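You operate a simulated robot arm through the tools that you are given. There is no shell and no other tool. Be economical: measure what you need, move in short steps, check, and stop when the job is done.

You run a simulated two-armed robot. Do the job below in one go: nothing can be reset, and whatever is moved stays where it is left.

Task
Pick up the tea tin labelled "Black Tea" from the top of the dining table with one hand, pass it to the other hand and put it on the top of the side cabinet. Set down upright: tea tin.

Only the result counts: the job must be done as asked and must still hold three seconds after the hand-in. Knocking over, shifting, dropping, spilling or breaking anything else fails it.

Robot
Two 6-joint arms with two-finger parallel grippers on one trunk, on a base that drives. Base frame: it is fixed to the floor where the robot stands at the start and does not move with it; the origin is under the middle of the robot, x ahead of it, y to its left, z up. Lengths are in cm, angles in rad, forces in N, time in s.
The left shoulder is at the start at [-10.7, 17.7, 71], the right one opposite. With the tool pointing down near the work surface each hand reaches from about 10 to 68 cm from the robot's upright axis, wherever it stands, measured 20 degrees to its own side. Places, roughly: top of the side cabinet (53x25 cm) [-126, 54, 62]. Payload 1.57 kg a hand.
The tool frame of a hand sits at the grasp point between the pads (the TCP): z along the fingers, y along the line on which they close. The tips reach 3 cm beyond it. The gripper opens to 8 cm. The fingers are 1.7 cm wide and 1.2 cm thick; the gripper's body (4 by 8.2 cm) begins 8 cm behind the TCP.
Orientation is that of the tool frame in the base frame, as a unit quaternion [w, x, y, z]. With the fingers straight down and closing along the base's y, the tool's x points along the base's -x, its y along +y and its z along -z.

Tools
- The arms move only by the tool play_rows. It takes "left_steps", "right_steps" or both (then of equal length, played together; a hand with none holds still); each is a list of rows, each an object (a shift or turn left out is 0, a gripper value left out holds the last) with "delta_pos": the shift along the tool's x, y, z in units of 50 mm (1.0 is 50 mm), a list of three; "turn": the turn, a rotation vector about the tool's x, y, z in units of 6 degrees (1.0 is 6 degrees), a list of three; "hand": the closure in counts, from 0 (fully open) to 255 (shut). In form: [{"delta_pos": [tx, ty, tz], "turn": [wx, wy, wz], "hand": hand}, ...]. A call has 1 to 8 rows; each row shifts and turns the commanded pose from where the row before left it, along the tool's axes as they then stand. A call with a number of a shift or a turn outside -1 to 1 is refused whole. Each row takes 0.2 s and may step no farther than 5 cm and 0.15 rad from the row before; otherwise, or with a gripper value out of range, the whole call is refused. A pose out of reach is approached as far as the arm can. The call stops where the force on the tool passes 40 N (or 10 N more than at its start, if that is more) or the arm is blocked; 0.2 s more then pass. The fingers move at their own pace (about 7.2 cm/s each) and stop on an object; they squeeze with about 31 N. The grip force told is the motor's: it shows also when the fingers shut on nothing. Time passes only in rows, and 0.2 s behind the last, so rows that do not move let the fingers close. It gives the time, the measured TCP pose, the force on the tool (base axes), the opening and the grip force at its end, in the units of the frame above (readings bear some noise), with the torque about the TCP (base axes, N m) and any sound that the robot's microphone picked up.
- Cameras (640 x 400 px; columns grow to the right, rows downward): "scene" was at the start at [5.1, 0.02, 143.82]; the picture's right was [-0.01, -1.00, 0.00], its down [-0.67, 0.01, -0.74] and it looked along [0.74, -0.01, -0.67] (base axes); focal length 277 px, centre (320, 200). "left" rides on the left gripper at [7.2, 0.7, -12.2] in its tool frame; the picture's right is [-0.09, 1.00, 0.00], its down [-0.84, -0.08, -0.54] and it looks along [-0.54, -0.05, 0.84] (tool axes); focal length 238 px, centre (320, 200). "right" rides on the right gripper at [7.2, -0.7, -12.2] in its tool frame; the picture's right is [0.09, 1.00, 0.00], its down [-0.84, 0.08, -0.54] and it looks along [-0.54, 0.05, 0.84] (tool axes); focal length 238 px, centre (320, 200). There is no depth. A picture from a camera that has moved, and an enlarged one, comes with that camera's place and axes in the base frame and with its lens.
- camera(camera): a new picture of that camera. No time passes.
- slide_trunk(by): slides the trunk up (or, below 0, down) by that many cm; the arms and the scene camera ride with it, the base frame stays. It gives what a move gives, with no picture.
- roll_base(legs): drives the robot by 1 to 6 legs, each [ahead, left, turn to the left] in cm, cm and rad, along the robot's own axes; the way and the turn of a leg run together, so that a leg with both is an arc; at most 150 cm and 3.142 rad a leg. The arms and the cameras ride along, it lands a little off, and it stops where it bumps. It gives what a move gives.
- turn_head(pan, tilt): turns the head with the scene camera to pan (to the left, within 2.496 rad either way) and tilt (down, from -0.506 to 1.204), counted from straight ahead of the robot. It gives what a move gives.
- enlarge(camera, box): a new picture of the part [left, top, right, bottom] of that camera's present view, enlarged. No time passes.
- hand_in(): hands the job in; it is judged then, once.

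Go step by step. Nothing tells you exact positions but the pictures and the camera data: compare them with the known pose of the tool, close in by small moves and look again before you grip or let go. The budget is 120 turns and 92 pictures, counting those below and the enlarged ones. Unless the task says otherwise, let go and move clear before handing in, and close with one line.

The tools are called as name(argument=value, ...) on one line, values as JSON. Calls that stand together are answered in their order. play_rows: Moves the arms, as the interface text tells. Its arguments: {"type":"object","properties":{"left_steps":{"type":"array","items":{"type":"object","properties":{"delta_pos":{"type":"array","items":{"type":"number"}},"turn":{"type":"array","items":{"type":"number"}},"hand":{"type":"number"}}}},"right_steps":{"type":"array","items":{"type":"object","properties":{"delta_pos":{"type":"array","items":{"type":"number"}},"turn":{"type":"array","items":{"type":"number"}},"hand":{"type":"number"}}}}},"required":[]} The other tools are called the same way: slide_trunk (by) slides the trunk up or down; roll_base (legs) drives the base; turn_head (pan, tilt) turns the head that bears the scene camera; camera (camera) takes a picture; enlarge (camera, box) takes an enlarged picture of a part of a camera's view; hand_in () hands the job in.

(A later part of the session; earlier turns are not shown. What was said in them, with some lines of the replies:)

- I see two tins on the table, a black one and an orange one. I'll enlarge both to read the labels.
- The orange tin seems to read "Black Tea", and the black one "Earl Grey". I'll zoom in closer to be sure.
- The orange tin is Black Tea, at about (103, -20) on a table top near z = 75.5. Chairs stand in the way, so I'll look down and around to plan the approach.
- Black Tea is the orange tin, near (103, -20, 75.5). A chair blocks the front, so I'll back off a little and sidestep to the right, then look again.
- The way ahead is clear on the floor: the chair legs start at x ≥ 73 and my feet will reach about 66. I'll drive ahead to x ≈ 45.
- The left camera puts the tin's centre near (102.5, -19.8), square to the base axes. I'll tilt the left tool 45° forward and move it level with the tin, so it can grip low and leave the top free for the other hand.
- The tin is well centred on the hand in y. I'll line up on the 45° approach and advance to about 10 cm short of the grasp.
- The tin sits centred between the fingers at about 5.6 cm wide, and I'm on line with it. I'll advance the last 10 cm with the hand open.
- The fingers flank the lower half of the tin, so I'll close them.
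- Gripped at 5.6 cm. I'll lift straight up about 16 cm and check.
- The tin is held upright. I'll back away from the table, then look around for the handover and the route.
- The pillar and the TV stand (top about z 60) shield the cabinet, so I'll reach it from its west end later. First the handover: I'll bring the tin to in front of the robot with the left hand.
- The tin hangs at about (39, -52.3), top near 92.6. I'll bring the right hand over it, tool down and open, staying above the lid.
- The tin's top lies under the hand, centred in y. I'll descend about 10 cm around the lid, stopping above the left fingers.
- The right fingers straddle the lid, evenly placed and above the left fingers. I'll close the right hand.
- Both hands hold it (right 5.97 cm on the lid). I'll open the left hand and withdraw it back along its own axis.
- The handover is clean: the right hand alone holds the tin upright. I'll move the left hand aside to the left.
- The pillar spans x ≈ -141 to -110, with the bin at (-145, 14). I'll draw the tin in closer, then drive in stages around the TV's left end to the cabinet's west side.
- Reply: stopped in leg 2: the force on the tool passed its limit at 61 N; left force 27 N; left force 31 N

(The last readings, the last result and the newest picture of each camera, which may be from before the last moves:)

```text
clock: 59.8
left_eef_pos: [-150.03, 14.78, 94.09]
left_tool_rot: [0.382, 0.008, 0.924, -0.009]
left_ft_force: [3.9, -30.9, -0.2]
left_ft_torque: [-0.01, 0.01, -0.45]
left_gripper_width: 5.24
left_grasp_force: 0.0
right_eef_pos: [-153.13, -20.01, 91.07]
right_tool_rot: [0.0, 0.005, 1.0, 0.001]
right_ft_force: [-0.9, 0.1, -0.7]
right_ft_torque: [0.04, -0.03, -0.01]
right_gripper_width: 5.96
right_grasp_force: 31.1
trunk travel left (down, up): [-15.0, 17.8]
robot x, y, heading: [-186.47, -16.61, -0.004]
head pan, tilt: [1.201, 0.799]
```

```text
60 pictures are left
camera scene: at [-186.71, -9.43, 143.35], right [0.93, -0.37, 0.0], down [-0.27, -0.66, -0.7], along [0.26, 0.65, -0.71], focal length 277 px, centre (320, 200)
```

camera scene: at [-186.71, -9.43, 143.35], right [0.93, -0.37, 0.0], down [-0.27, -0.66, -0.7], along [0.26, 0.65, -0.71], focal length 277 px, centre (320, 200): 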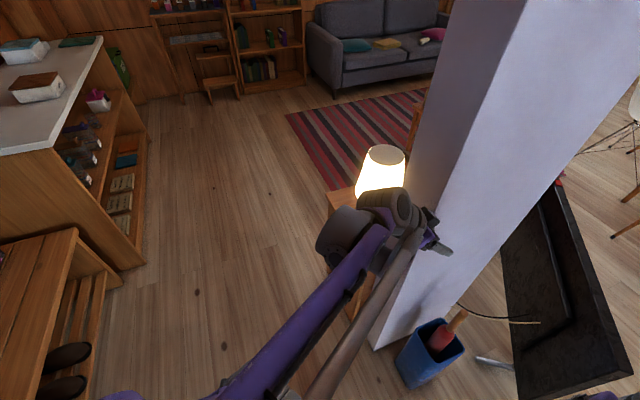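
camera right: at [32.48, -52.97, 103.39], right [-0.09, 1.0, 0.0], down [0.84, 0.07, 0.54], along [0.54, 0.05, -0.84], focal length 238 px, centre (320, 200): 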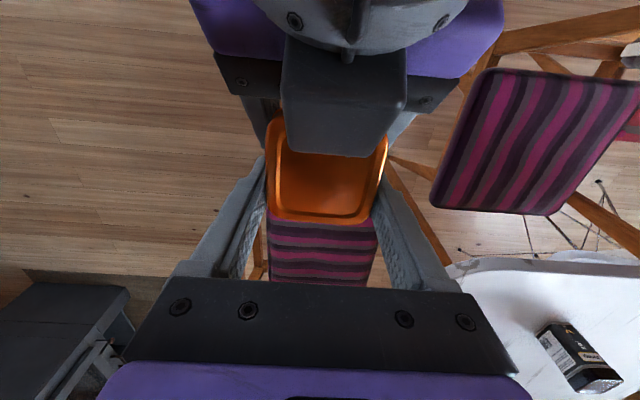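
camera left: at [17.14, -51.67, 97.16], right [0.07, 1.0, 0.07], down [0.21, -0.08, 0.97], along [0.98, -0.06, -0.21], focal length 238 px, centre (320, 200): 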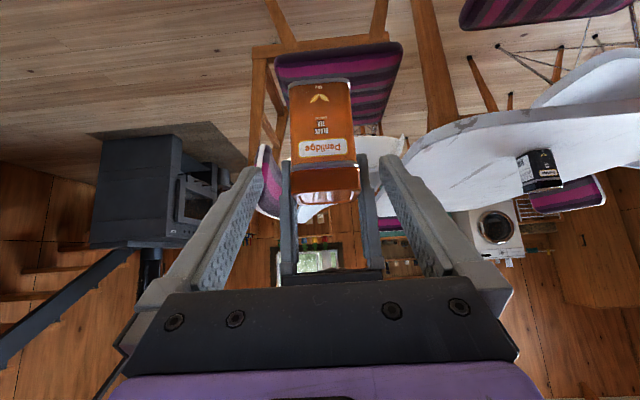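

The left hand touched the pillar face (y ≈ 20) and is still pressing on it. I'll back the base off, fold the left hand in, then go around to the north side of the cabinet, since a lamp stands on its west end.

roll_base(legs=[[0, -8, 0]])

play_rows(left_steps=[{"delta_pos": [0, 0, -0.6], "hand": 0}, {"delta_pos": [0, -0.4, -0.6]}, {"delta_pos": [0, -0.4, -0.6]}, {}])

enlarge(camera="scene", box=[280, 120, 460, 380])

```text
clock: 61.1
left_eef_pos: [-150.16, 7.32, 94.16]
left_tool_rot: [0.383, 0.007, 0.924, -0.008]
left_ft_force: [0.2, 0.2, -0.1]
left_ft_torque: [0.02, 0.02, 0.04]
left_gripper_width: 7.99
left_grasp_force: 0.0
right_eef_pos: [-153.24, -27.69, 91.14]
right_tool_rot: [0.001, 0.004, 1.0, 0.001]
right_ft_force: [-0.1, -1.6, 0.1]
right_ft_torque: [-0.02, -0.04, 0.02]
right_gripper_width: 5.95
right_grasp_force: 30.9
trunk travel left (down, up): [-15.0, 17.8]
robot x, y, heading: [-186.79, -24.7, -0.009]
head pan, tilt: [1.201, 0.799]
```

```text
clock: 62.1
left_eef_pos: [-156.63, 3.34, 100.67]
left_tool_rot: [0.382, 0.008, 0.924, -0.009]
left_ft_force: [0.0, 1.2, 0.3]
left_ft_torque: [-0.01, -0.02, 0.02]
left_gripper_width: 7.99
left_grasp_force: 0.1
right_eef_pos: [-153.12, -27.68, 90.96]
right_tool_rot: [0.0, 0.004, 1.0, 0.0]
right_ft_force: [0.4, -0.3, -0.1]
right_ft_torque: [-0.01, -0.07, 0.02]
right_gripper_width: 5.96
right_grasp_force: 31.1
trunk travel left (down, up): [-15.0, 17.8]
robot x, y, heading: [-186.67, -24.59, -0.007]
head pan, tilt: [1.201, 0.799]
```

```text
1.54 times, centred on (370, 250) of scene
camera zoom: at [-186.79, -16.92, 143.32], right [0.93, -0.37, 0.0], down [-0.27, -0.67, -0.7], along [0.26, 0.65, -0.72], focal length 426 px, centre (243, 123)
```

zoom: 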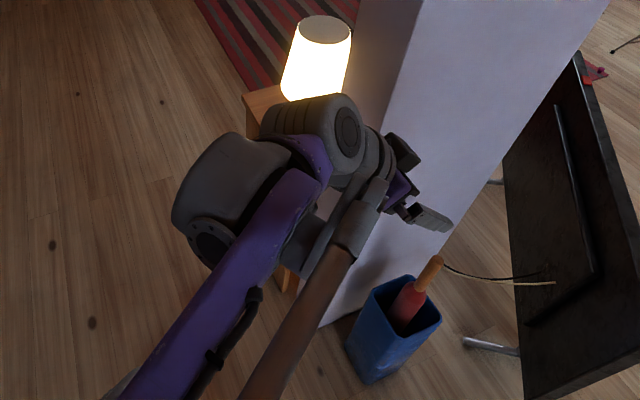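

Left hand is clear of the pillar. I'll tuck it in further, turn to face south, and drive backwards north along x ≈ -193.

play_rows(left_steps=[{"delta_pos": [0, -0.8, 0]}, {"delta_pos": [0, -0.7, 0]}])

roll_base(legs=[[0, 0, -1.57], [0, -6, 0]])

turn_head(pan=2.4, tilt=0.7)

camera(camera="scene")

turn_head(pan=-2.45, tilt=0.7)

camera(camera="scene")

```text
clock: 62.8
left_eef_pos: [-156.68, -4.09, 100.86]
left_tool_rot: [0.384, 0.008, 0.923, -0.009]
left_ft_force: [-0.1, 0.3, 0.6]
left_ft_torque: [0.01, 0.0, 0.02]
left_gripper_width: 7.99
left_grasp_force: 0.0
right_eef_pos: [-153.31, -27.66, 90.95]
right_tool_rot: [0.0, 0.004, 1.0, 0.001]
right_ft_force: [0.7, -0.8, 0.5]
right_ft_torque: [0.04, -0.02, 0.03]
right_gripper_width: 5.98
right_grasp_force: 31.0
trunk travel left (down, up): [-15.0, 17.8]
robot x, y, heading: [-187.03, -24.83, -0.009]
head pan, tilt: [1.201, 0.799]
```

```text
clock: 67.8
left_eef_pos: [-172.14, -54.43, 100.79]
left_tool_rot: [0.263, 0.66, 0.646, -0.278]
left_ft_force: [0.7, 1.2, 0.1]
left_ft_torque: [-0.01, -0.04, 0.0]
left_gripper_width: 8.0
left_grasp_force: 0.0
right_eef_pos: [-195.84, -58.01, 90.98]
right_tool_rot: [0.0, 0.712, 0.702, 0.0]
right_ft_force: [-0.2, 0.2, 0.1]
right_ft_torque: [-0.05, -0.05, -0.01]
right_gripper_width: 5.96
right_grasp_force: 31.1
trunk travel left (down, up): [-15.0, 17.8]
robot x, y, heading: [-192.8, -24.51, -1.585]
head pan, tilt: [1.201, 0.799]
```

```text
clock: 69.2
left_eef_pos: [-172.29, -54.51, 100.91]
left_tool_rot: [0.263, 0.66, 0.647, -0.277]
left_ft_force: [-0.5, 1.1, 0.8]
left_ft_torque: [0.01, 0.0, -0.01]
left_gripper_width: 8.01
left_grasp_force: 0.0
right_eef_pos: [-195.77, -57.82, 91.03]
right_tool_rot: [0.001, 0.712, 0.702, 0.0]
right_ft_force: [-0.6, 0.6, 0.4]
right_ft_torque: [-0.07, 0.0, -0.02]
right_gripper_width: 5.99
right_grasp_force: 31.0
trunk travel left (down, up): [-15.0, 17.8]
robot x, y, heading: [-192.65, -24.77, -1.582]
head pan, tilt: [2.4, 0.7]
```

```text
58 pictures are left
camera scene: at [-186.67, -14.95, 144.15], right [0.73, -0.69, 0.0], down [-0.44, -0.47, -0.76], along [0.52, 0.56, -0.64], focal length 277 px, centre (320, 200)
```

scene: 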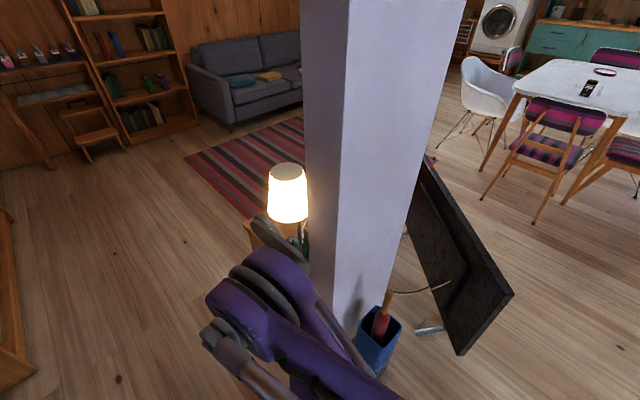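

```text
clock: 73.0
left_eef_pos: [-172.24, -54.3, 100.81]
left_tool_rot: [0.264, 0.66, 0.646, -0.278]
left_ft_force: [0.0, 0.6, -0.4]
left_ft_torque: [-0.01, 0.0, -0.03]
left_gripper_width: 8.02
left_grasp_force: 0.2
right_eef_pos: [-195.84, -57.98, 91.07]
right_tool_rot: [0.0, 0.712, 0.702, 0.0]
right_ft_force: [-0.4, 0.3, -0.7]
right_ft_torque: [-0.08, 0.01, 0.02]
right_gripper_width: 5.97
right_grasp_force: 30.4
trunk travel left (down, up): [-15.0, 17.8]
robot x, y, heading: [-192.51, -24.72, -1.584]
head pan, tilt: [-2.45, 0.7]
```

```text
57 pictures are left
camera scene: at [-197.82, -14.51, 144.15], right [0.78, 0.63, 0.0], down [0.4, -0.5, -0.77], along [-0.48, 0.6, -0.64], focal length 277 px, centre (320, 200)
```

scene: 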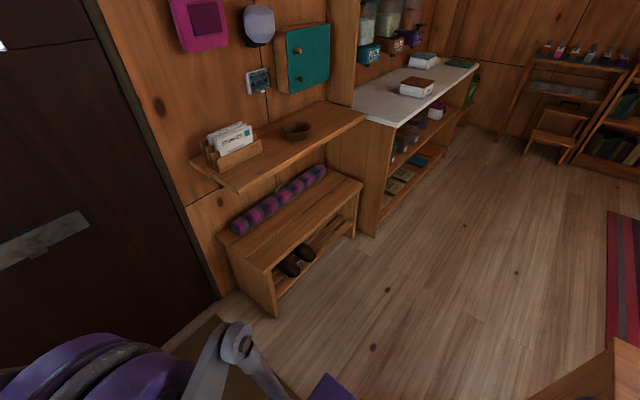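

The lane north (x about -240 to -150) is clear, with the elbow well west of the pillar. I'll back north.

roll_base(legs=[[-70, 0, 0], [-70, 0, 0.012]])

turn_head(pan=0.7, tilt=0.75)

camera(camera="scene")

turn_head(pan=1.7, tilt=0.8)

camera(camera="scene")

```text
clock: 80.3
left_eef_pos: [-169.43, 85.57, 100.89]
left_tool_rot: [0.263, 0.661, 0.645, -0.279]
left_ft_force: [0.2, 0.6, 0.4]
left_ft_torque: [-0.02, -0.01, 0.01]
left_gripper_width: 8.01
left_grasp_force: 0.0
right_eef_pos: [-193.01, 82.22, 90.99]
right_tool_rot: [0.0, 0.713, 0.702, 0.0]
right_ft_force: [-0.9, 0.2, -0.6]
right_ft_torque: [-0.03, 0.02, 0.02]
right_gripper_width: 5.97
right_grasp_force: 31.2
trunk travel left (down, up): [-15.0, 17.8]
robot x, y, heading: [-189.54, 115.39, -1.587]
head pan, tilt: [-2.45, 0.7]
```

```text
clock: 83.0
left_eef_pos: [-169.41, 85.62, 100.75]
left_tool_rot: [0.263, 0.661, 0.646, -0.278]
left_ft_force: [0.2, 0.0, 0.1]
left_ft_torque: [0.0, -0.01, 0.01]
left_gripper_width: 7.99
left_grasp_force: 0.1
right_eef_pos: [-193.15, 82.2, 91.06]
right_tool_rot: [0.0, 0.713, 0.701, 0.0]
right_ft_force: [0.5, -0.6, 0.1]
right_ft_torque: [-0.02, 0.03, -0.01]
right_gripper_width: 5.97
right_grasp_force: 31.0
trunk travel left (down, up): [-15.0, 17.8]
robot x, y, heading: [-189.81, 115.55, -1.58]
head pan, tilt: [0.7, 0.75]
```

```text
56 pictures are left
camera scene: at [-184.44, 112.55, 143.72], right [-0.77, -0.63, 0.0], down [-0.43, 0.53, -0.73], along [0.46, -0.57, -0.68], focal length 277 px, centre (320, 200)
```

scene: 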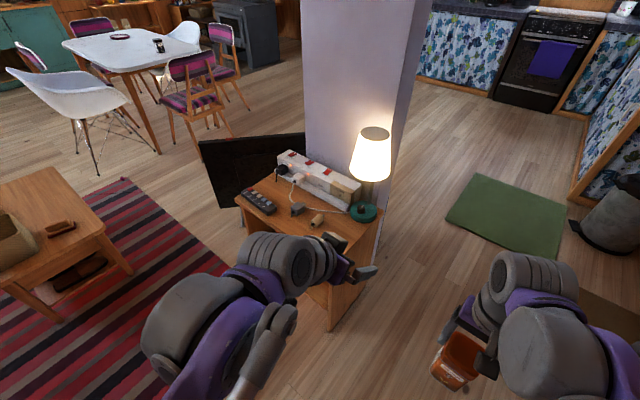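

```text
clock: 84.3
left_eef_pos: [-169.58, 85.67, 100.82]
left_tool_rot: [0.263, 0.661, 0.646, -0.278]
left_ft_force: [-0.1, -0.6, 0.7]
left_ft_torque: [-0.03, 0.0, -0.01]
left_gripper_width: 7.98
left_grasp_force: 0.0
right_eef_pos: [-193.0, 82.14, 91.07]
right_tool_rot: [0.001, 0.713, 0.701, 0.001]
right_ft_force: [0.2, -1.1, 0.5]
right_ft_torque: [-0.04, 0.01, -0.02]
right_gripper_width: 5.96
right_grasp_force: 31.0
trunk travel left (down, up): [-15.0, 17.8]
robot x, y, heading: [-190.04, 115.53, -1.591]
head pan, tilt: [1.7, 0.799]
```

```text
55 pictures are left
camera scene: at [-181.66, 119.88, 143.33], right [0.11, -0.99, 0.0], down [-0.71, -0.08, -0.7], along [0.69, 0.08, -0.72], focal length 277 px, centre (320, 200)
```

scene: 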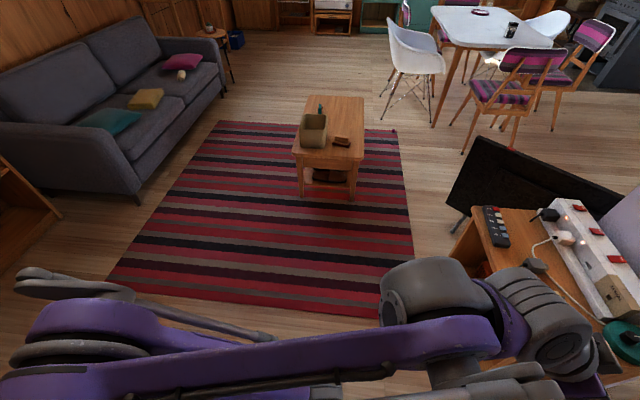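

Now the cabinet top is visible, with a power strip, lamp, remote and small items. I'll zoom in to find free space.

turn_head(pan=0.9, tilt=0.75)

enlarge(camera="scene", box=[260, 100, 480, 260])

```text
clock: 85.4
left_eef_pos: [-169.54, 85.55, 101.03]
left_tool_rot: [0.263, 0.66, 0.646, -0.278]
left_ft_force: [-0.2, 0.2, -0.3]
left_ft_torque: [0.01, 0.02, 0.03]
left_gripper_width: 8.0
left_grasp_force: 0.0
right_eef_pos: [-193.15, 82.27, 91.04]
right_tool_rot: [0.0, 0.713, 0.702, -0.001]
right_ft_force: [-0.7, 0.0, 0.2]
right_ft_torque: [-0.01, 0.01, 0.01]
right_gripper_width: 5.97
right_grasp_force: 30.9
trunk travel left (down, up): [-15.0, 17.8]
robot x, y, heading: [-189.86, 115.54, -1.589]
head pan, tilt: [0.901, 0.75]
```

```text
2.50 times, centred on (370, 180) of scene
camera zoom: at [-183.25, 113.73, 143.72], right [-0.63, -0.77, 0.0], down [-0.53, 0.43, -0.73], along [0.57, -0.46, -0.68], focal length 692 px, centre (195, 250)
```

zoom: 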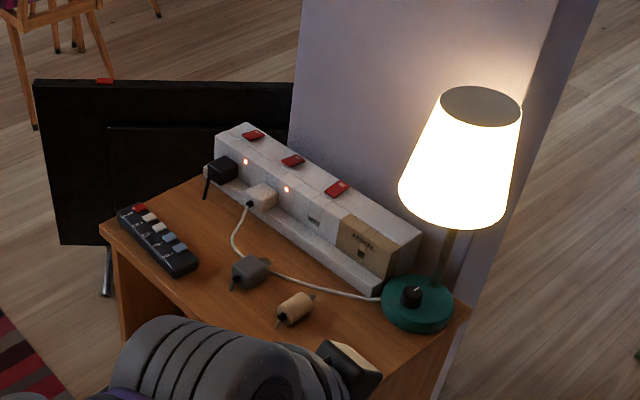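

Free space seems to be at the cabinet's northwest corner, near (-146, 58), now hidden by my left arm. I'll shift east to stand north of it, then look with the right hand's camera.

roll_base(legs=[[0, 55, 0.015]])

turn_head(pan=-0.1, tilt=0.9)

camera(camera="scene")

camera(camera="right")

```text
clock: 90.7
left_eef_pos: [-114.01, 85.17, 100.87]
left_tool_rot: [0.264, 0.657, 0.65, -0.276]
left_ft_force: [-0.1, -0.9, 0.0]
left_ft_torque: [0.02, 0.0, -0.02]
left_gripper_width: 7.99
left_grasp_force: 0.1
right_eef_pos: [-137.75, 81.54, 91.03]
right_tool_rot: [0.001, 0.709, 0.705, 0.0]
right_ft_force: [-0.4, 0.0, -0.4]
right_ft_torque: [-0.07, -0.02, 0.0]
right_gripper_width: 5.98
right_grasp_force: 31.5
trunk travel left (down, up): [-15.0, 17.8]
robot x, y, heading: [-134.68, 115.05, -1.576]
head pan, tilt: [0.901, 0.75]
```

```text
clock: 92.0
left_eef_pos: [-114.03, 85.27, 100.84]
left_tool_rot: [0.264, 0.657, 0.65, -0.276]
left_ft_force: [-0.5, 0.3, 0.3]
left_ft_torque: [-0.02, 0.01, -0.02]
left_gripper_width: 7.97
left_grasp_force: 0.0
right_eef_pos: [-137.73, 81.64, 91.0]
right_tool_rot: [-0.001, 0.709, 0.705, 0.0]
right_ft_force: [0.7, 0.1, -0.8]
right_ft_torque: [-0.04, -0.01, -0.02]
right_gripper_width: 5.96
right_grasp_force: 31.5
trunk travel left (down, up): [-15.0, 17.8]
robot x, y, heading: [-135.1, 114.91, -1.573]
head pan, tilt: [-0.099, 0.901]
```

```text
53 pictures are left
camera scene: at [-135.43, 110.9, 142.53], right [-0.99, 0.1, 0.0], down [0.08, 0.78, -0.62], along [-0.06, -0.62, -0.78], focal length 277 px, centre (320, 200)
```

scene: 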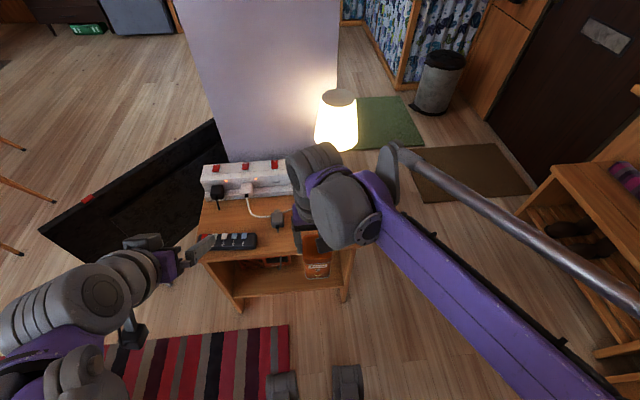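

```text
52 pictures are left
camera right: at [-138.23, 88.75, 103.32], right [1.0, 0.09, 0.0], down [0.07, -0.84, 0.54], along [0.05, -0.54, -0.84], focal length 238 px, centre (320, 200)
```

right: 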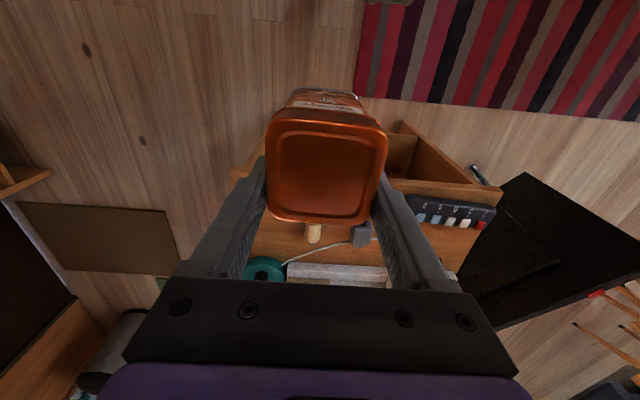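

The cabinet's north edge is at y ≈ 66 with its NW corner at (-152.8, 66). The spot (-145, 60.5) is clear of the plug, lamp and edge. I'll move the tin above it, staying high.

play_rows(right_steps=[{"delta_pos": [-0.6, -0.24, 0]}, {"delta_pos": [-0.75, -0.25, 0]}, {"delta_pos": [-0.75, -0.25, 0]}, {"delta_pos": [-0.75, -0.25, 0]}, {"delta_pos": [-0.75, -0.25, 0]}, {"delta_pos": [-0.78, -0.22, 0]}, {}])

camera(camera="scene")

camera(camera="right")

camera(camera="left")

```text
clock: 93.6
left_eef_pos: [-113.99, 85.48, 100.83]
left_tool_rot: [0.265, 0.657, 0.649, -0.277]
left_ft_force: [0.0, 0.5, -0.7]
left_ft_torque: [-0.02, 0.01, 0.0]
left_gripper_width: 7.99
left_grasp_force: 0.1
right_eef_pos: [-144.81, 59.71, 91.06]
right_tool_rot: [0.0, 0.708, 0.706, -0.001]
right_ft_force: [0.2, -0.8, 0.1]
right_ft_torque: [-0.03, -0.01, 0.02]
right_gripper_width: 5.98
right_grasp_force: 31.0
trunk travel left (down, up): [-15.0, 17.8]
robot x, y, heading: [-134.51, 115.36, -1.582]
head pan, tilt: [-0.099, 0.901]
```

```text
51 pictures are left
camera scene: at [-135.43, 110.98, 142.54], right [-0.99, 0.1, 0.0], down [0.08, 0.78, -0.62], along [-0.06, -0.62, -0.78], focal length 277 px, centre (320, 200)
```

scene: 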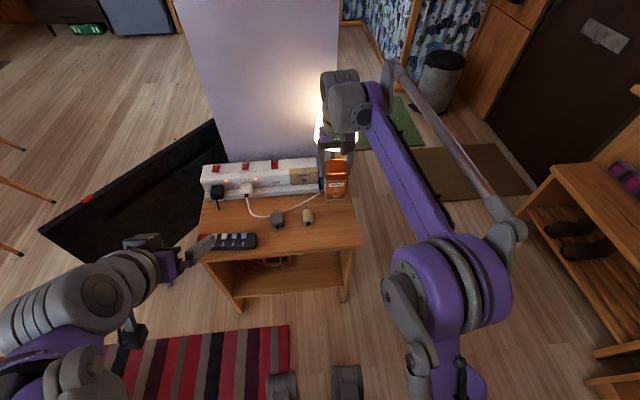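

```text
50 pictures are left
camera right: at [-145.34, 66.77, 103.29], right [1.0, 0.09, 0.0], down [0.07, -0.84, 0.54], along [0.05, -0.54, -0.84], focal length 238 px, centre (320, 200)
```

right: 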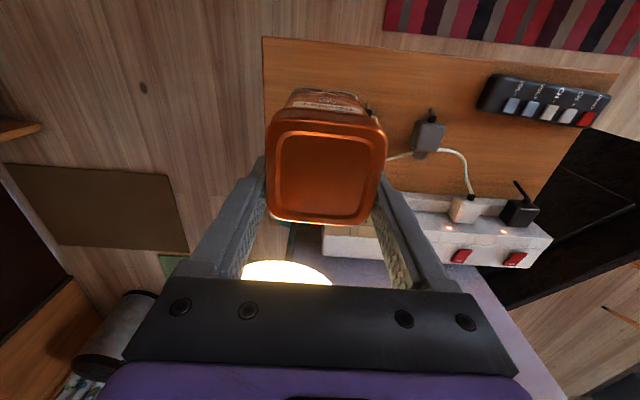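

```text
49 pictures are left
camera left: at [-113.18, 98.97, 104.28], right [1.0, -0.08, 0.05], down [-0.07, -0.21, 0.98], along [-0.07, -0.98, -0.21], focal length 238 px, centre (320, 200)
```

left: 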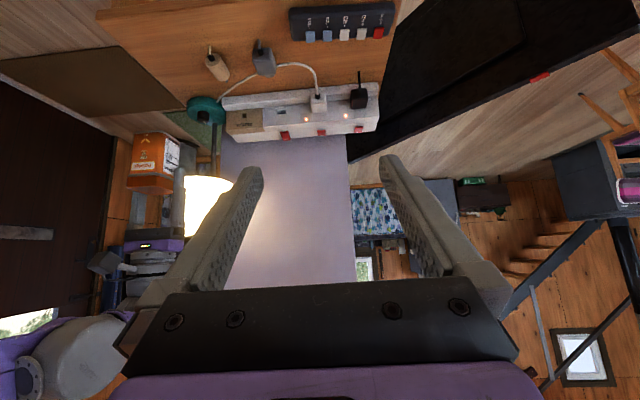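

Above the spot, the lamp shade (south edge y ≈ 47) leaves several cm to the wrist and the plug is clear. I'll descend most of the way and check.

play_rows(right_steps=[{"delta_pos": [0, 0, 0.5]}, {"delta_pos": [0, 0, 0.6]}, {"delta_pos": [0, 0, 0.6]}, {"delta_pos": [0, 0, 0.6]}, {"delta_pos": [0, 0, 0.6]}, {"delta_pos": [0, 0, 0.4]}, {}])

enlarge(camera="scene", box=[220, 60, 460, 260])

camera(camera="right")

enlarge(camera="left", box=[80, 20, 280, 260])

```text
clock: 95.2
left_eef_pos: [-114.0, 85.15, 100.81]
left_tool_rot: [0.264, 0.657, 0.65, -0.276]
left_ft_force: [-0.7, -0.5, 0.0]
left_ft_torque: [0.03, -0.02, 0.01]
left_gripper_width: 8.0
left_grasp_force: 0.0
right_eef_pos: [-145.13, 59.66, 74.62]
right_tool_rot: [0.0, 0.709, 0.705, -0.001]
right_ft_force: [-0.9, 0.0, -0.7]
right_ft_torque: [-0.03, 0.03, 0.03]
right_gripper_width: 5.96
right_grasp_force: 31.0
trunk travel left (down, up): [-15.0, 17.8]
robot x, y, heading: [-134.4, 115.25, -1.575]
head pan, tilt: [-0.099, 0.901]
```

```text
2.00 times, centred on (340, 160) of scene
camera zoom: at [-135.44, 110.9, 142.54], right [-0.99, 0.1, 0.0], down [0.08, 0.78, -0.62], along [-0.06, -0.62, -0.78], focal length 554 px, centre (280, 280)
```

zoom: 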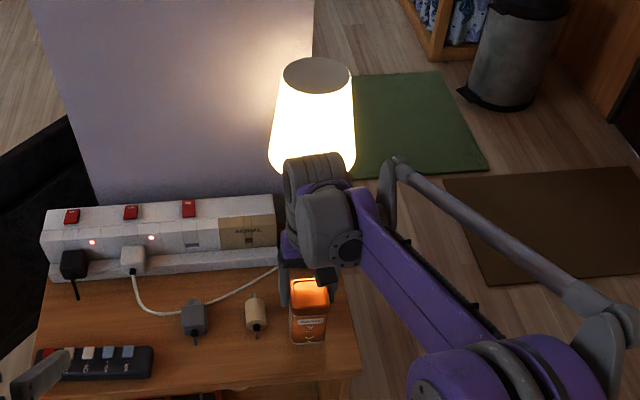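

```text
47 pictures are left
camera right: at [-145.67, 66.87, 86.89], right [1.0, 0.09, 0.0], down [0.07, -0.84, 0.54], along [0.05, -0.54, -0.84], focal length 238 px, centre (320, 200)
```

right: 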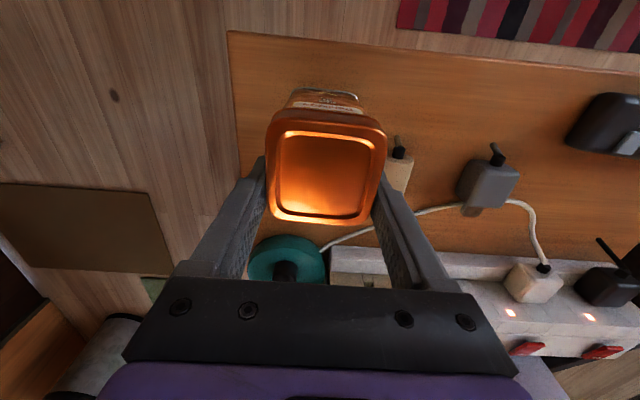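

```text
1.67 times, centred on (180, 140) of left
camera zoom: at [-113.19, 98.91, 104.28], right [1.0, -0.08, 0.05], down [-0.07, -0.21, 0.98], along [-0.07, -0.97, -0.21], focal length 397 px, centre (553, 300)
```

zoom: 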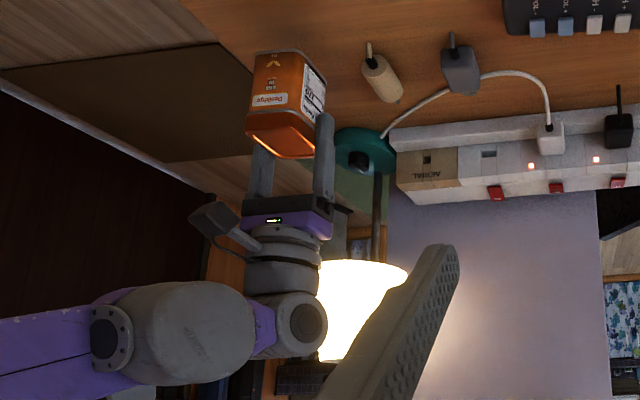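

Everything is clear. I'll lower slowly and watch for contact.

play_rows(right_steps=[{"delta_pos": [0, 0, 0.12]}, {"delta_pos": [0, 0, 0.12]}, {"delta_pos": [0, 0, 0.12]}, {"delta_pos": [0, 0, 0.12]}, {"delta_pos": [0, 0, 0.06]}, {}])

enlarge(camera="left", box=[130, 20, 230, 120])

```text
clock: 96.6
left_eef_pos: [-114.11, 85.28, 100.9]
left_tool_rot: [0.265, 0.657, 0.649, -0.276]
left_ft_force: [-0.6, -0.1, 0.6]
left_ft_torque: [-0.01, -0.01, -0.03]
left_gripper_width: 7.98
left_grasp_force: 0.0
right_eef_pos: [-145.02, 59.78, 71.75]
right_tool_rot: [0.0, 0.709, 0.705, 0.0]
right_ft_force: [0.7, 0.3, 0.2]
right_ft_torque: [-0.07, -0.04, -0.01]
right_gripper_width: 5.97
right_grasp_force: 30.8
trunk travel left (down, up): [-15.0, 17.8]
robot x, y, heading: [-134.96, 115.28, -1.572]
head pan, tilt: [-0.099, 0.901]
```

```text
4.00 times, centred on (180, 70) of left
camera zoom: at [-113.19, 98.9, 104.28], right [1.0, -0.08, 0.05], down [-0.07, -0.21, 0.98], along [-0.07, -0.97, -0.21], focal length 953 px, centre (880, 720)
```

zoom: 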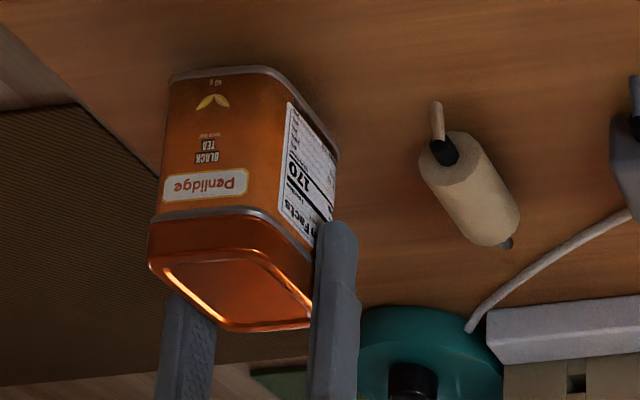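

The tin is nearly touching and well inside the edges. I'll keep lowering in 2 mm steps.

play_rows(right_steps=[{"delta_pos": [0, 0, 0.04]}, {"delta_pos": [0, 0, 0.04]}, {}])

play_rows(right_steps=[{"delta_pos": [0, 0, 0.04]}, {"delta_pos": [0, 0, 0.04]}, {}])

```text
clock: 97.4
left_eef_pos: [-114.08, 85.19, 100.83]
left_tool_rot: [0.265, 0.657, 0.649, -0.277]
left_ft_force: [-0.1, -0.3, -0.4]
left_ft_torque: [0.01, 0.01, 0.01]
left_gripper_width: 8.02
left_grasp_force: 0.1
right_eef_pos: [-145.17, 59.74, 71.44]
right_tool_rot: [0.0, 0.709, 0.705, 0.0]
right_ft_force: [0.3, 0.5, -0.1]
right_ft_torque: [-0.05, 0.0, 0.0]
right_gripper_width: 5.98
right_grasp_force: 31.4
trunk travel left (down, up): [-15.0, 17.8]
robot x, y, heading: [-135.25, 115.01, -1.576]
head pan, tilt: [-0.099, 0.901]
```

```text
clock: 98.2
left_eef_pos: [-114.17, 85.23, 100.92]
left_tool_rot: [0.265, 0.657, 0.649, -0.276]
left_ft_force: [0.3, 0.5, 0.2]
left_ft_torque: [-0.01, 0.01, 0.0]
left_gripper_width: 7.97
left_grasp_force: 0.0
right_eef_pos: [-145.03, 59.76, 71.1]
right_tool_rot: [0.0, 0.709, 0.705, -0.001]
right_ft_force: [0.3, 0.5, -0.8]
right_ft_torque: [-0.06, 0.0, 0.0]
right_gripper_width: 5.97
right_grasp_force: 30.9
trunk travel left (down, up): [-15.0, 17.8]
robot x, y, heading: [-134.79, 114.88, -1.574]
head pan, tilt: [-0.099, 0.901]
```

No contact yet, so I'll continue.

play_rows(right_steps=[{"delta_pos": [0, 0, 0.04]}, {"delta_pos": [0, 0, 0.04]}, {}])

enlarge(camera="left", box=[130, 20, 230, 120])

```text
clock: 99.0
left_eef_pos: [-114.06, 85.26, 100.78]
left_tool_rot: [0.266, 0.657, 0.649, -0.277]
left_ft_force: [0.7, -0.3, -0.1]
left_ft_torque: [0.01, 0.02, 0.02]
left_gripper_width: 8.01
left_grasp_force: 0.1
right_eef_pos: [-145.13, 59.85, 70.66]
right_tool_rot: [0.0, 0.709, 0.705, -0.001]
right_ft_force: [-0.6, 0.2, 1.1]
right_ft_torque: [-0.05, -0.02, 0.01]
right_gripper_width: 5.96
right_grasp_force: 30.9
trunk travel left (down, up): [-15.0, 17.8]
robot x, y, heading: [-135.06, 115.21, -1.576]
head pan, tilt: [-0.099, 0.901]
```

```text
4.00 times, centred on (180, 70) of left
camera zoom: at [-113.19, 98.9, 104.27], right [1.0, -0.08, 0.05], down [-0.07, -0.21, 0.98], along [-0.07, -0.97, -0.21], focal length 953 px, centre (880, 720)
```

zoom: 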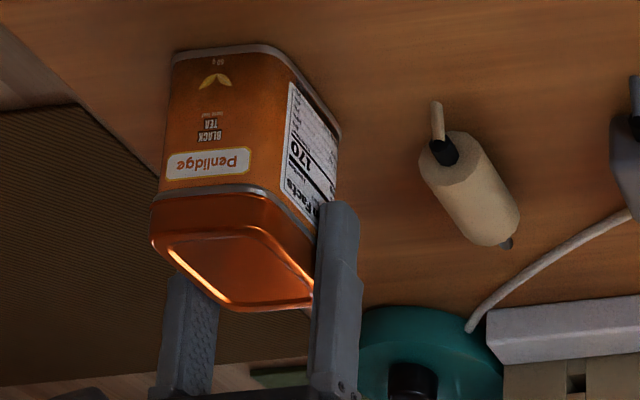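

play_rows(right_steps=[{"delta_pos": [0, 0, 0.04]}, {"delta_pos": [0, 0, 0.04]}, {}])

play_rows(right_steps=[{"delta_pos": [0, 0, 0.03]}, {"delta_pos": [0, 0, 0.03]}, {}])

```text
clock: 99.8
left_eef_pos: [-114.05, 85.29, 100.87]
left_tool_rot: [0.265, 0.658, 0.649, -0.277]
left_ft_force: [0.0, -0.6, 0.4]
left_ft_torque: [-0.01, 0.01, 0.01]
left_gripper_width: 8.01
left_grasp_force: 0.0
right_eef_pos: [-145.27, 59.78, 70.52]
right_tool_rot: [0.001, 0.708, 0.706, 0.0]
right_ft_force: [-1.6, -7.1, 29.9]
right_ft_torque: [0.37, -0.03, 0.03]
right_gripper_width: 5.96
right_grasp_force: 31.0
trunk travel left (down, up): [-15.0, 17.8]
robot x, y, heading: [-134.66, 114.96, -1.577]
head pan, tilt: [-0.099, 0.901]
```

```text
clock: 100.6
left_eef_pos: [-114.13, 85.47, 100.95]
left_tool_rot: [0.265, 0.657, 0.649, -0.277]
left_ft_force: [0.3, 0.6, 0.6]
left_ft_torque: [-0.03, 0.01, 0.0]
left_gripper_width: 8.0
left_grasp_force: 0.0
right_eef_pos: [-145.17, 59.92, 70.04]
right_tool_rot: [0.001, 0.709, 0.705, 0.0]
right_ft_force: [-3.1, -1.7, 30.6]
right_ft_torque: [0.27, -0.02, -0.02]
right_gripper_width: 5.99
right_grasp_force: 31.4
trunk travel left (down, up): [-15.0, 17.8]
robot x, y, heading: [-134.93, 114.99, -1.576]
head pan, tilt: [-0.099, 0.901]
```

Contact: the tin is on the cabinet. I'll ease off the push by 2 mm, then open the hand.

play_rows(right_steps=[{"delta_pos": [0, 0, -0.04]}, {}])

enlarge(camera="left", box=[130, 20, 230, 120])

```text
clock: 101.2
left_eef_pos: [-113.99, 85.14, 100.89]
left_tool_rot: [0.265, 0.657, 0.649, -0.278]
left_ft_force: [0.0, 0.4, -0.9]
left_ft_torque: [-0.01, 0.02, -0.02]
left_gripper_width: 8.01
left_grasp_force: 0.0
right_eef_pos: [-145.11, 59.64, 70.06]
right_tool_rot: [0.0, 0.709, 0.705, 0.001]
right_ft_force: [-0.5, 3.0, 1.0]
right_ft_torque: [0.09, 0.11, -0.01]
right_gripper_width: 6.0
right_grasp_force: 30.7
trunk travel left (down, up): [-15.0, 17.8]
robot x, y, heading: [-134.61, 114.86, -1.571]
head pan, tilt: [-0.099, 0.901]
```

```text
4.00 times, centred on (180, 70) of left
camera zoom: at [-113.18, 98.93, 104.26], right [1.0, -0.08, 0.05], down [-0.07, -0.21, 0.98], along [-0.07, -0.97, -0.21], focal length 953 px, centre (880, 720)
```

zoom: 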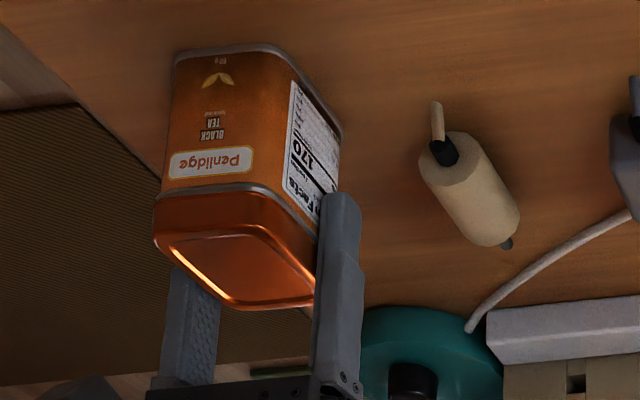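

The push has eased to about 1 N and the tin stands on the surface. I'll open the hand and raise it straight up.

play_rows(right_steps=[{"hand": 0}, {}, {}, {}])

camera(camera="right")

```text
clock: 102.2
left_eef_pos: [-114.0, 85.23, 101.04]
left_tool_rot: [0.264, 0.657, 0.65, -0.277]
left_ft_force: [-0.4, 0.3, -0.7]
left_ft_torque: [0.02, 0.04, -0.01]
left_gripper_width: 8.01
left_grasp_force: 0.1
right_eef_pos: [-145.02, 59.74, 70.08]
right_tool_rot: [0.0, 0.708, 0.706, 0.0]
right_ft_force: [-0.5, 0.1, -0.1]
right_ft_torque: [-0.01, -0.02, 0.0]
right_gripper_width: 8.04
right_grasp_force: 0.0
trunk travel left (down, up): [-15.0, 17.8]
robot x, y, heading: [-134.78, 115.12, -1.574]
head pan, tilt: [-0.099, 0.901]
```

```text
42 pictures are left
camera right: at [-145.66, 66.85, 82.45], right [1.0, 0.09, 0.0], down [0.07, -0.84, 0.54], along [0.05, -0.54, -0.84], focal length 238 px, centre (320, 200)
```

right: 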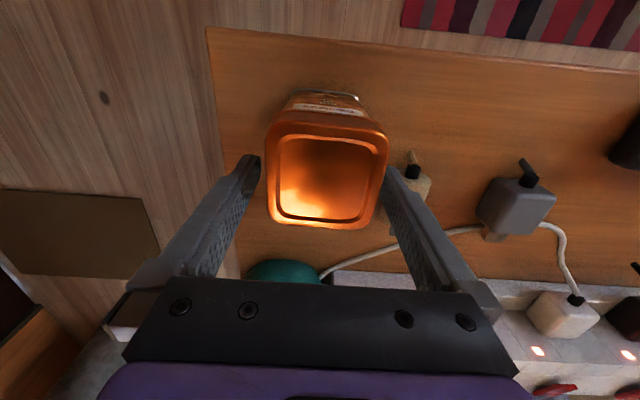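

play_rows(right_steps=[{"delta_pos": [0, 0, -0.2]}, {"delta_pos": [0, 0, -0.5]}, {"delta_pos": [0, 0, -0.7]}, {"delta_pos": [0, 0, -0.7]}, {"delta_pos": [0, 0, -0.7]}, {"delta_pos": [0, 0, -0.7]}, {"delta_pos": [0.7, 0, 0]}, {"delta_pos": [0.8, 0, 0]}])

play_rows(right_steps=[{"delta_pos": [0.8, 0, 0]}, {"delta_pos": [0.8, -0.4, 0]}, {"delta_pos": [0.6, -0.8, 0]}, {"delta_pos": [0, -0.8, 0]}, {}])

camera(camera="scene")

enlarge(camera="left", box=[80, 0, 400, 200])

```text
clock: 104.0
left_eef_pos: [-114.09, 85.35, 100.88]
left_tool_rot: [0.265, 0.657, 0.649, -0.277]
left_ft_force: [-0.3, -0.3, 0.7]
left_ft_torque: [0.02, 0.01, -0.01]
left_gripper_width: 8.02
left_grasp_force: 0.0
right_eef_pos: [-145.09, 67.23, 87.66]
right_tool_rot: [0.0, 0.709, 0.705, 0.001]
right_ft_force: [-0.2, 0.2, 0.0]
right_ft_torque: [0.01, -0.02, 0.02]
right_gripper_width: 8.01
right_grasp_force: 0.1
trunk travel left (down, up): [-15.0, 17.8]
robot x, y, heading: [-134.8, 115.5, -1.572]
head pan, tilt: [-0.099, 0.901]
```

```text
clock: 105.2
left_eef_pos: [-114.01, 85.23, 100.93]
left_tool_rot: [0.265, 0.657, 0.649, -0.277]
left_ft_force: [0.2, 0.2, -0.3]
left_ft_torque: [-0.01, 0.01, 0.01]
left_gripper_width: 7.99
left_grasp_force: 0.0
right_eef_pos: [-155.17, 78.23, 87.87]
right_tool_rot: [0.0, 0.709, 0.705, 0.0]
right_ft_force: [1.0, 0.2, 0.0]
right_ft_torque: [-0.01, 0.01, 0.04]
right_gripper_width: 7.99
right_grasp_force: 0.1
trunk travel left (down, up): [-15.0, 17.8]
robot x, y, heading: [-135.11, 115.04, -1.579]
head pan, tilt: [-0.099, 0.901]
```

```text
41 pictures are left
camera scene: at [-135.41, 110.95, 142.54], right [-0.99, 0.1, 0.0], down [0.08, 0.78, -0.62], along [-0.07, -0.62, -0.78], focal length 277 px, centre (320, 200)
```

scene: 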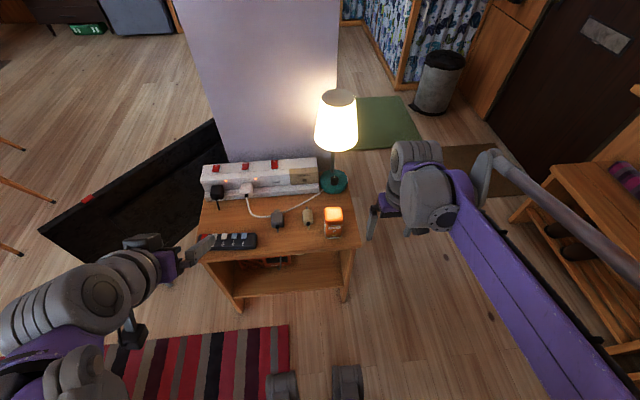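

```text
2.00 times, centred on (240, 100) of left
camera zoom: at [-113.16, 98.94, 104.28], right [1.0, -0.08, 0.05], down [-0.07, -0.21, 0.98], along [-0.07, -0.98, -0.21], focal length 477 px, centre (480, 400)
```

zoom: 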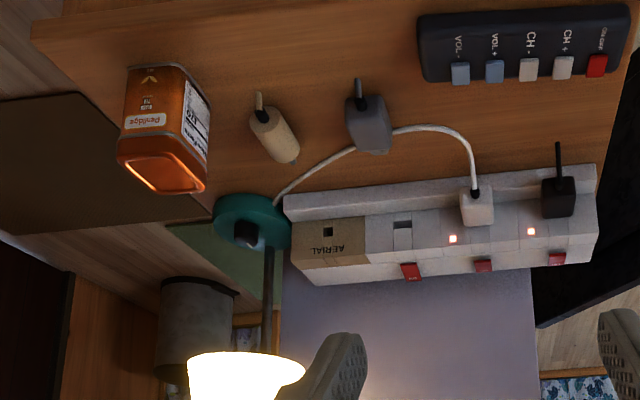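

The Black Tea tin stands upright on the cabinet top, nothing else there has moved, and both hands are clear. I'm handing in.

hand_in()

```text
The job is handed in.
```

The "Black Tea" tin was picked up with the left hand, passed to the right, and set down upright on the side cabinet; on the way the empty left hand bumped the pillar, and I saw nothing else moved.
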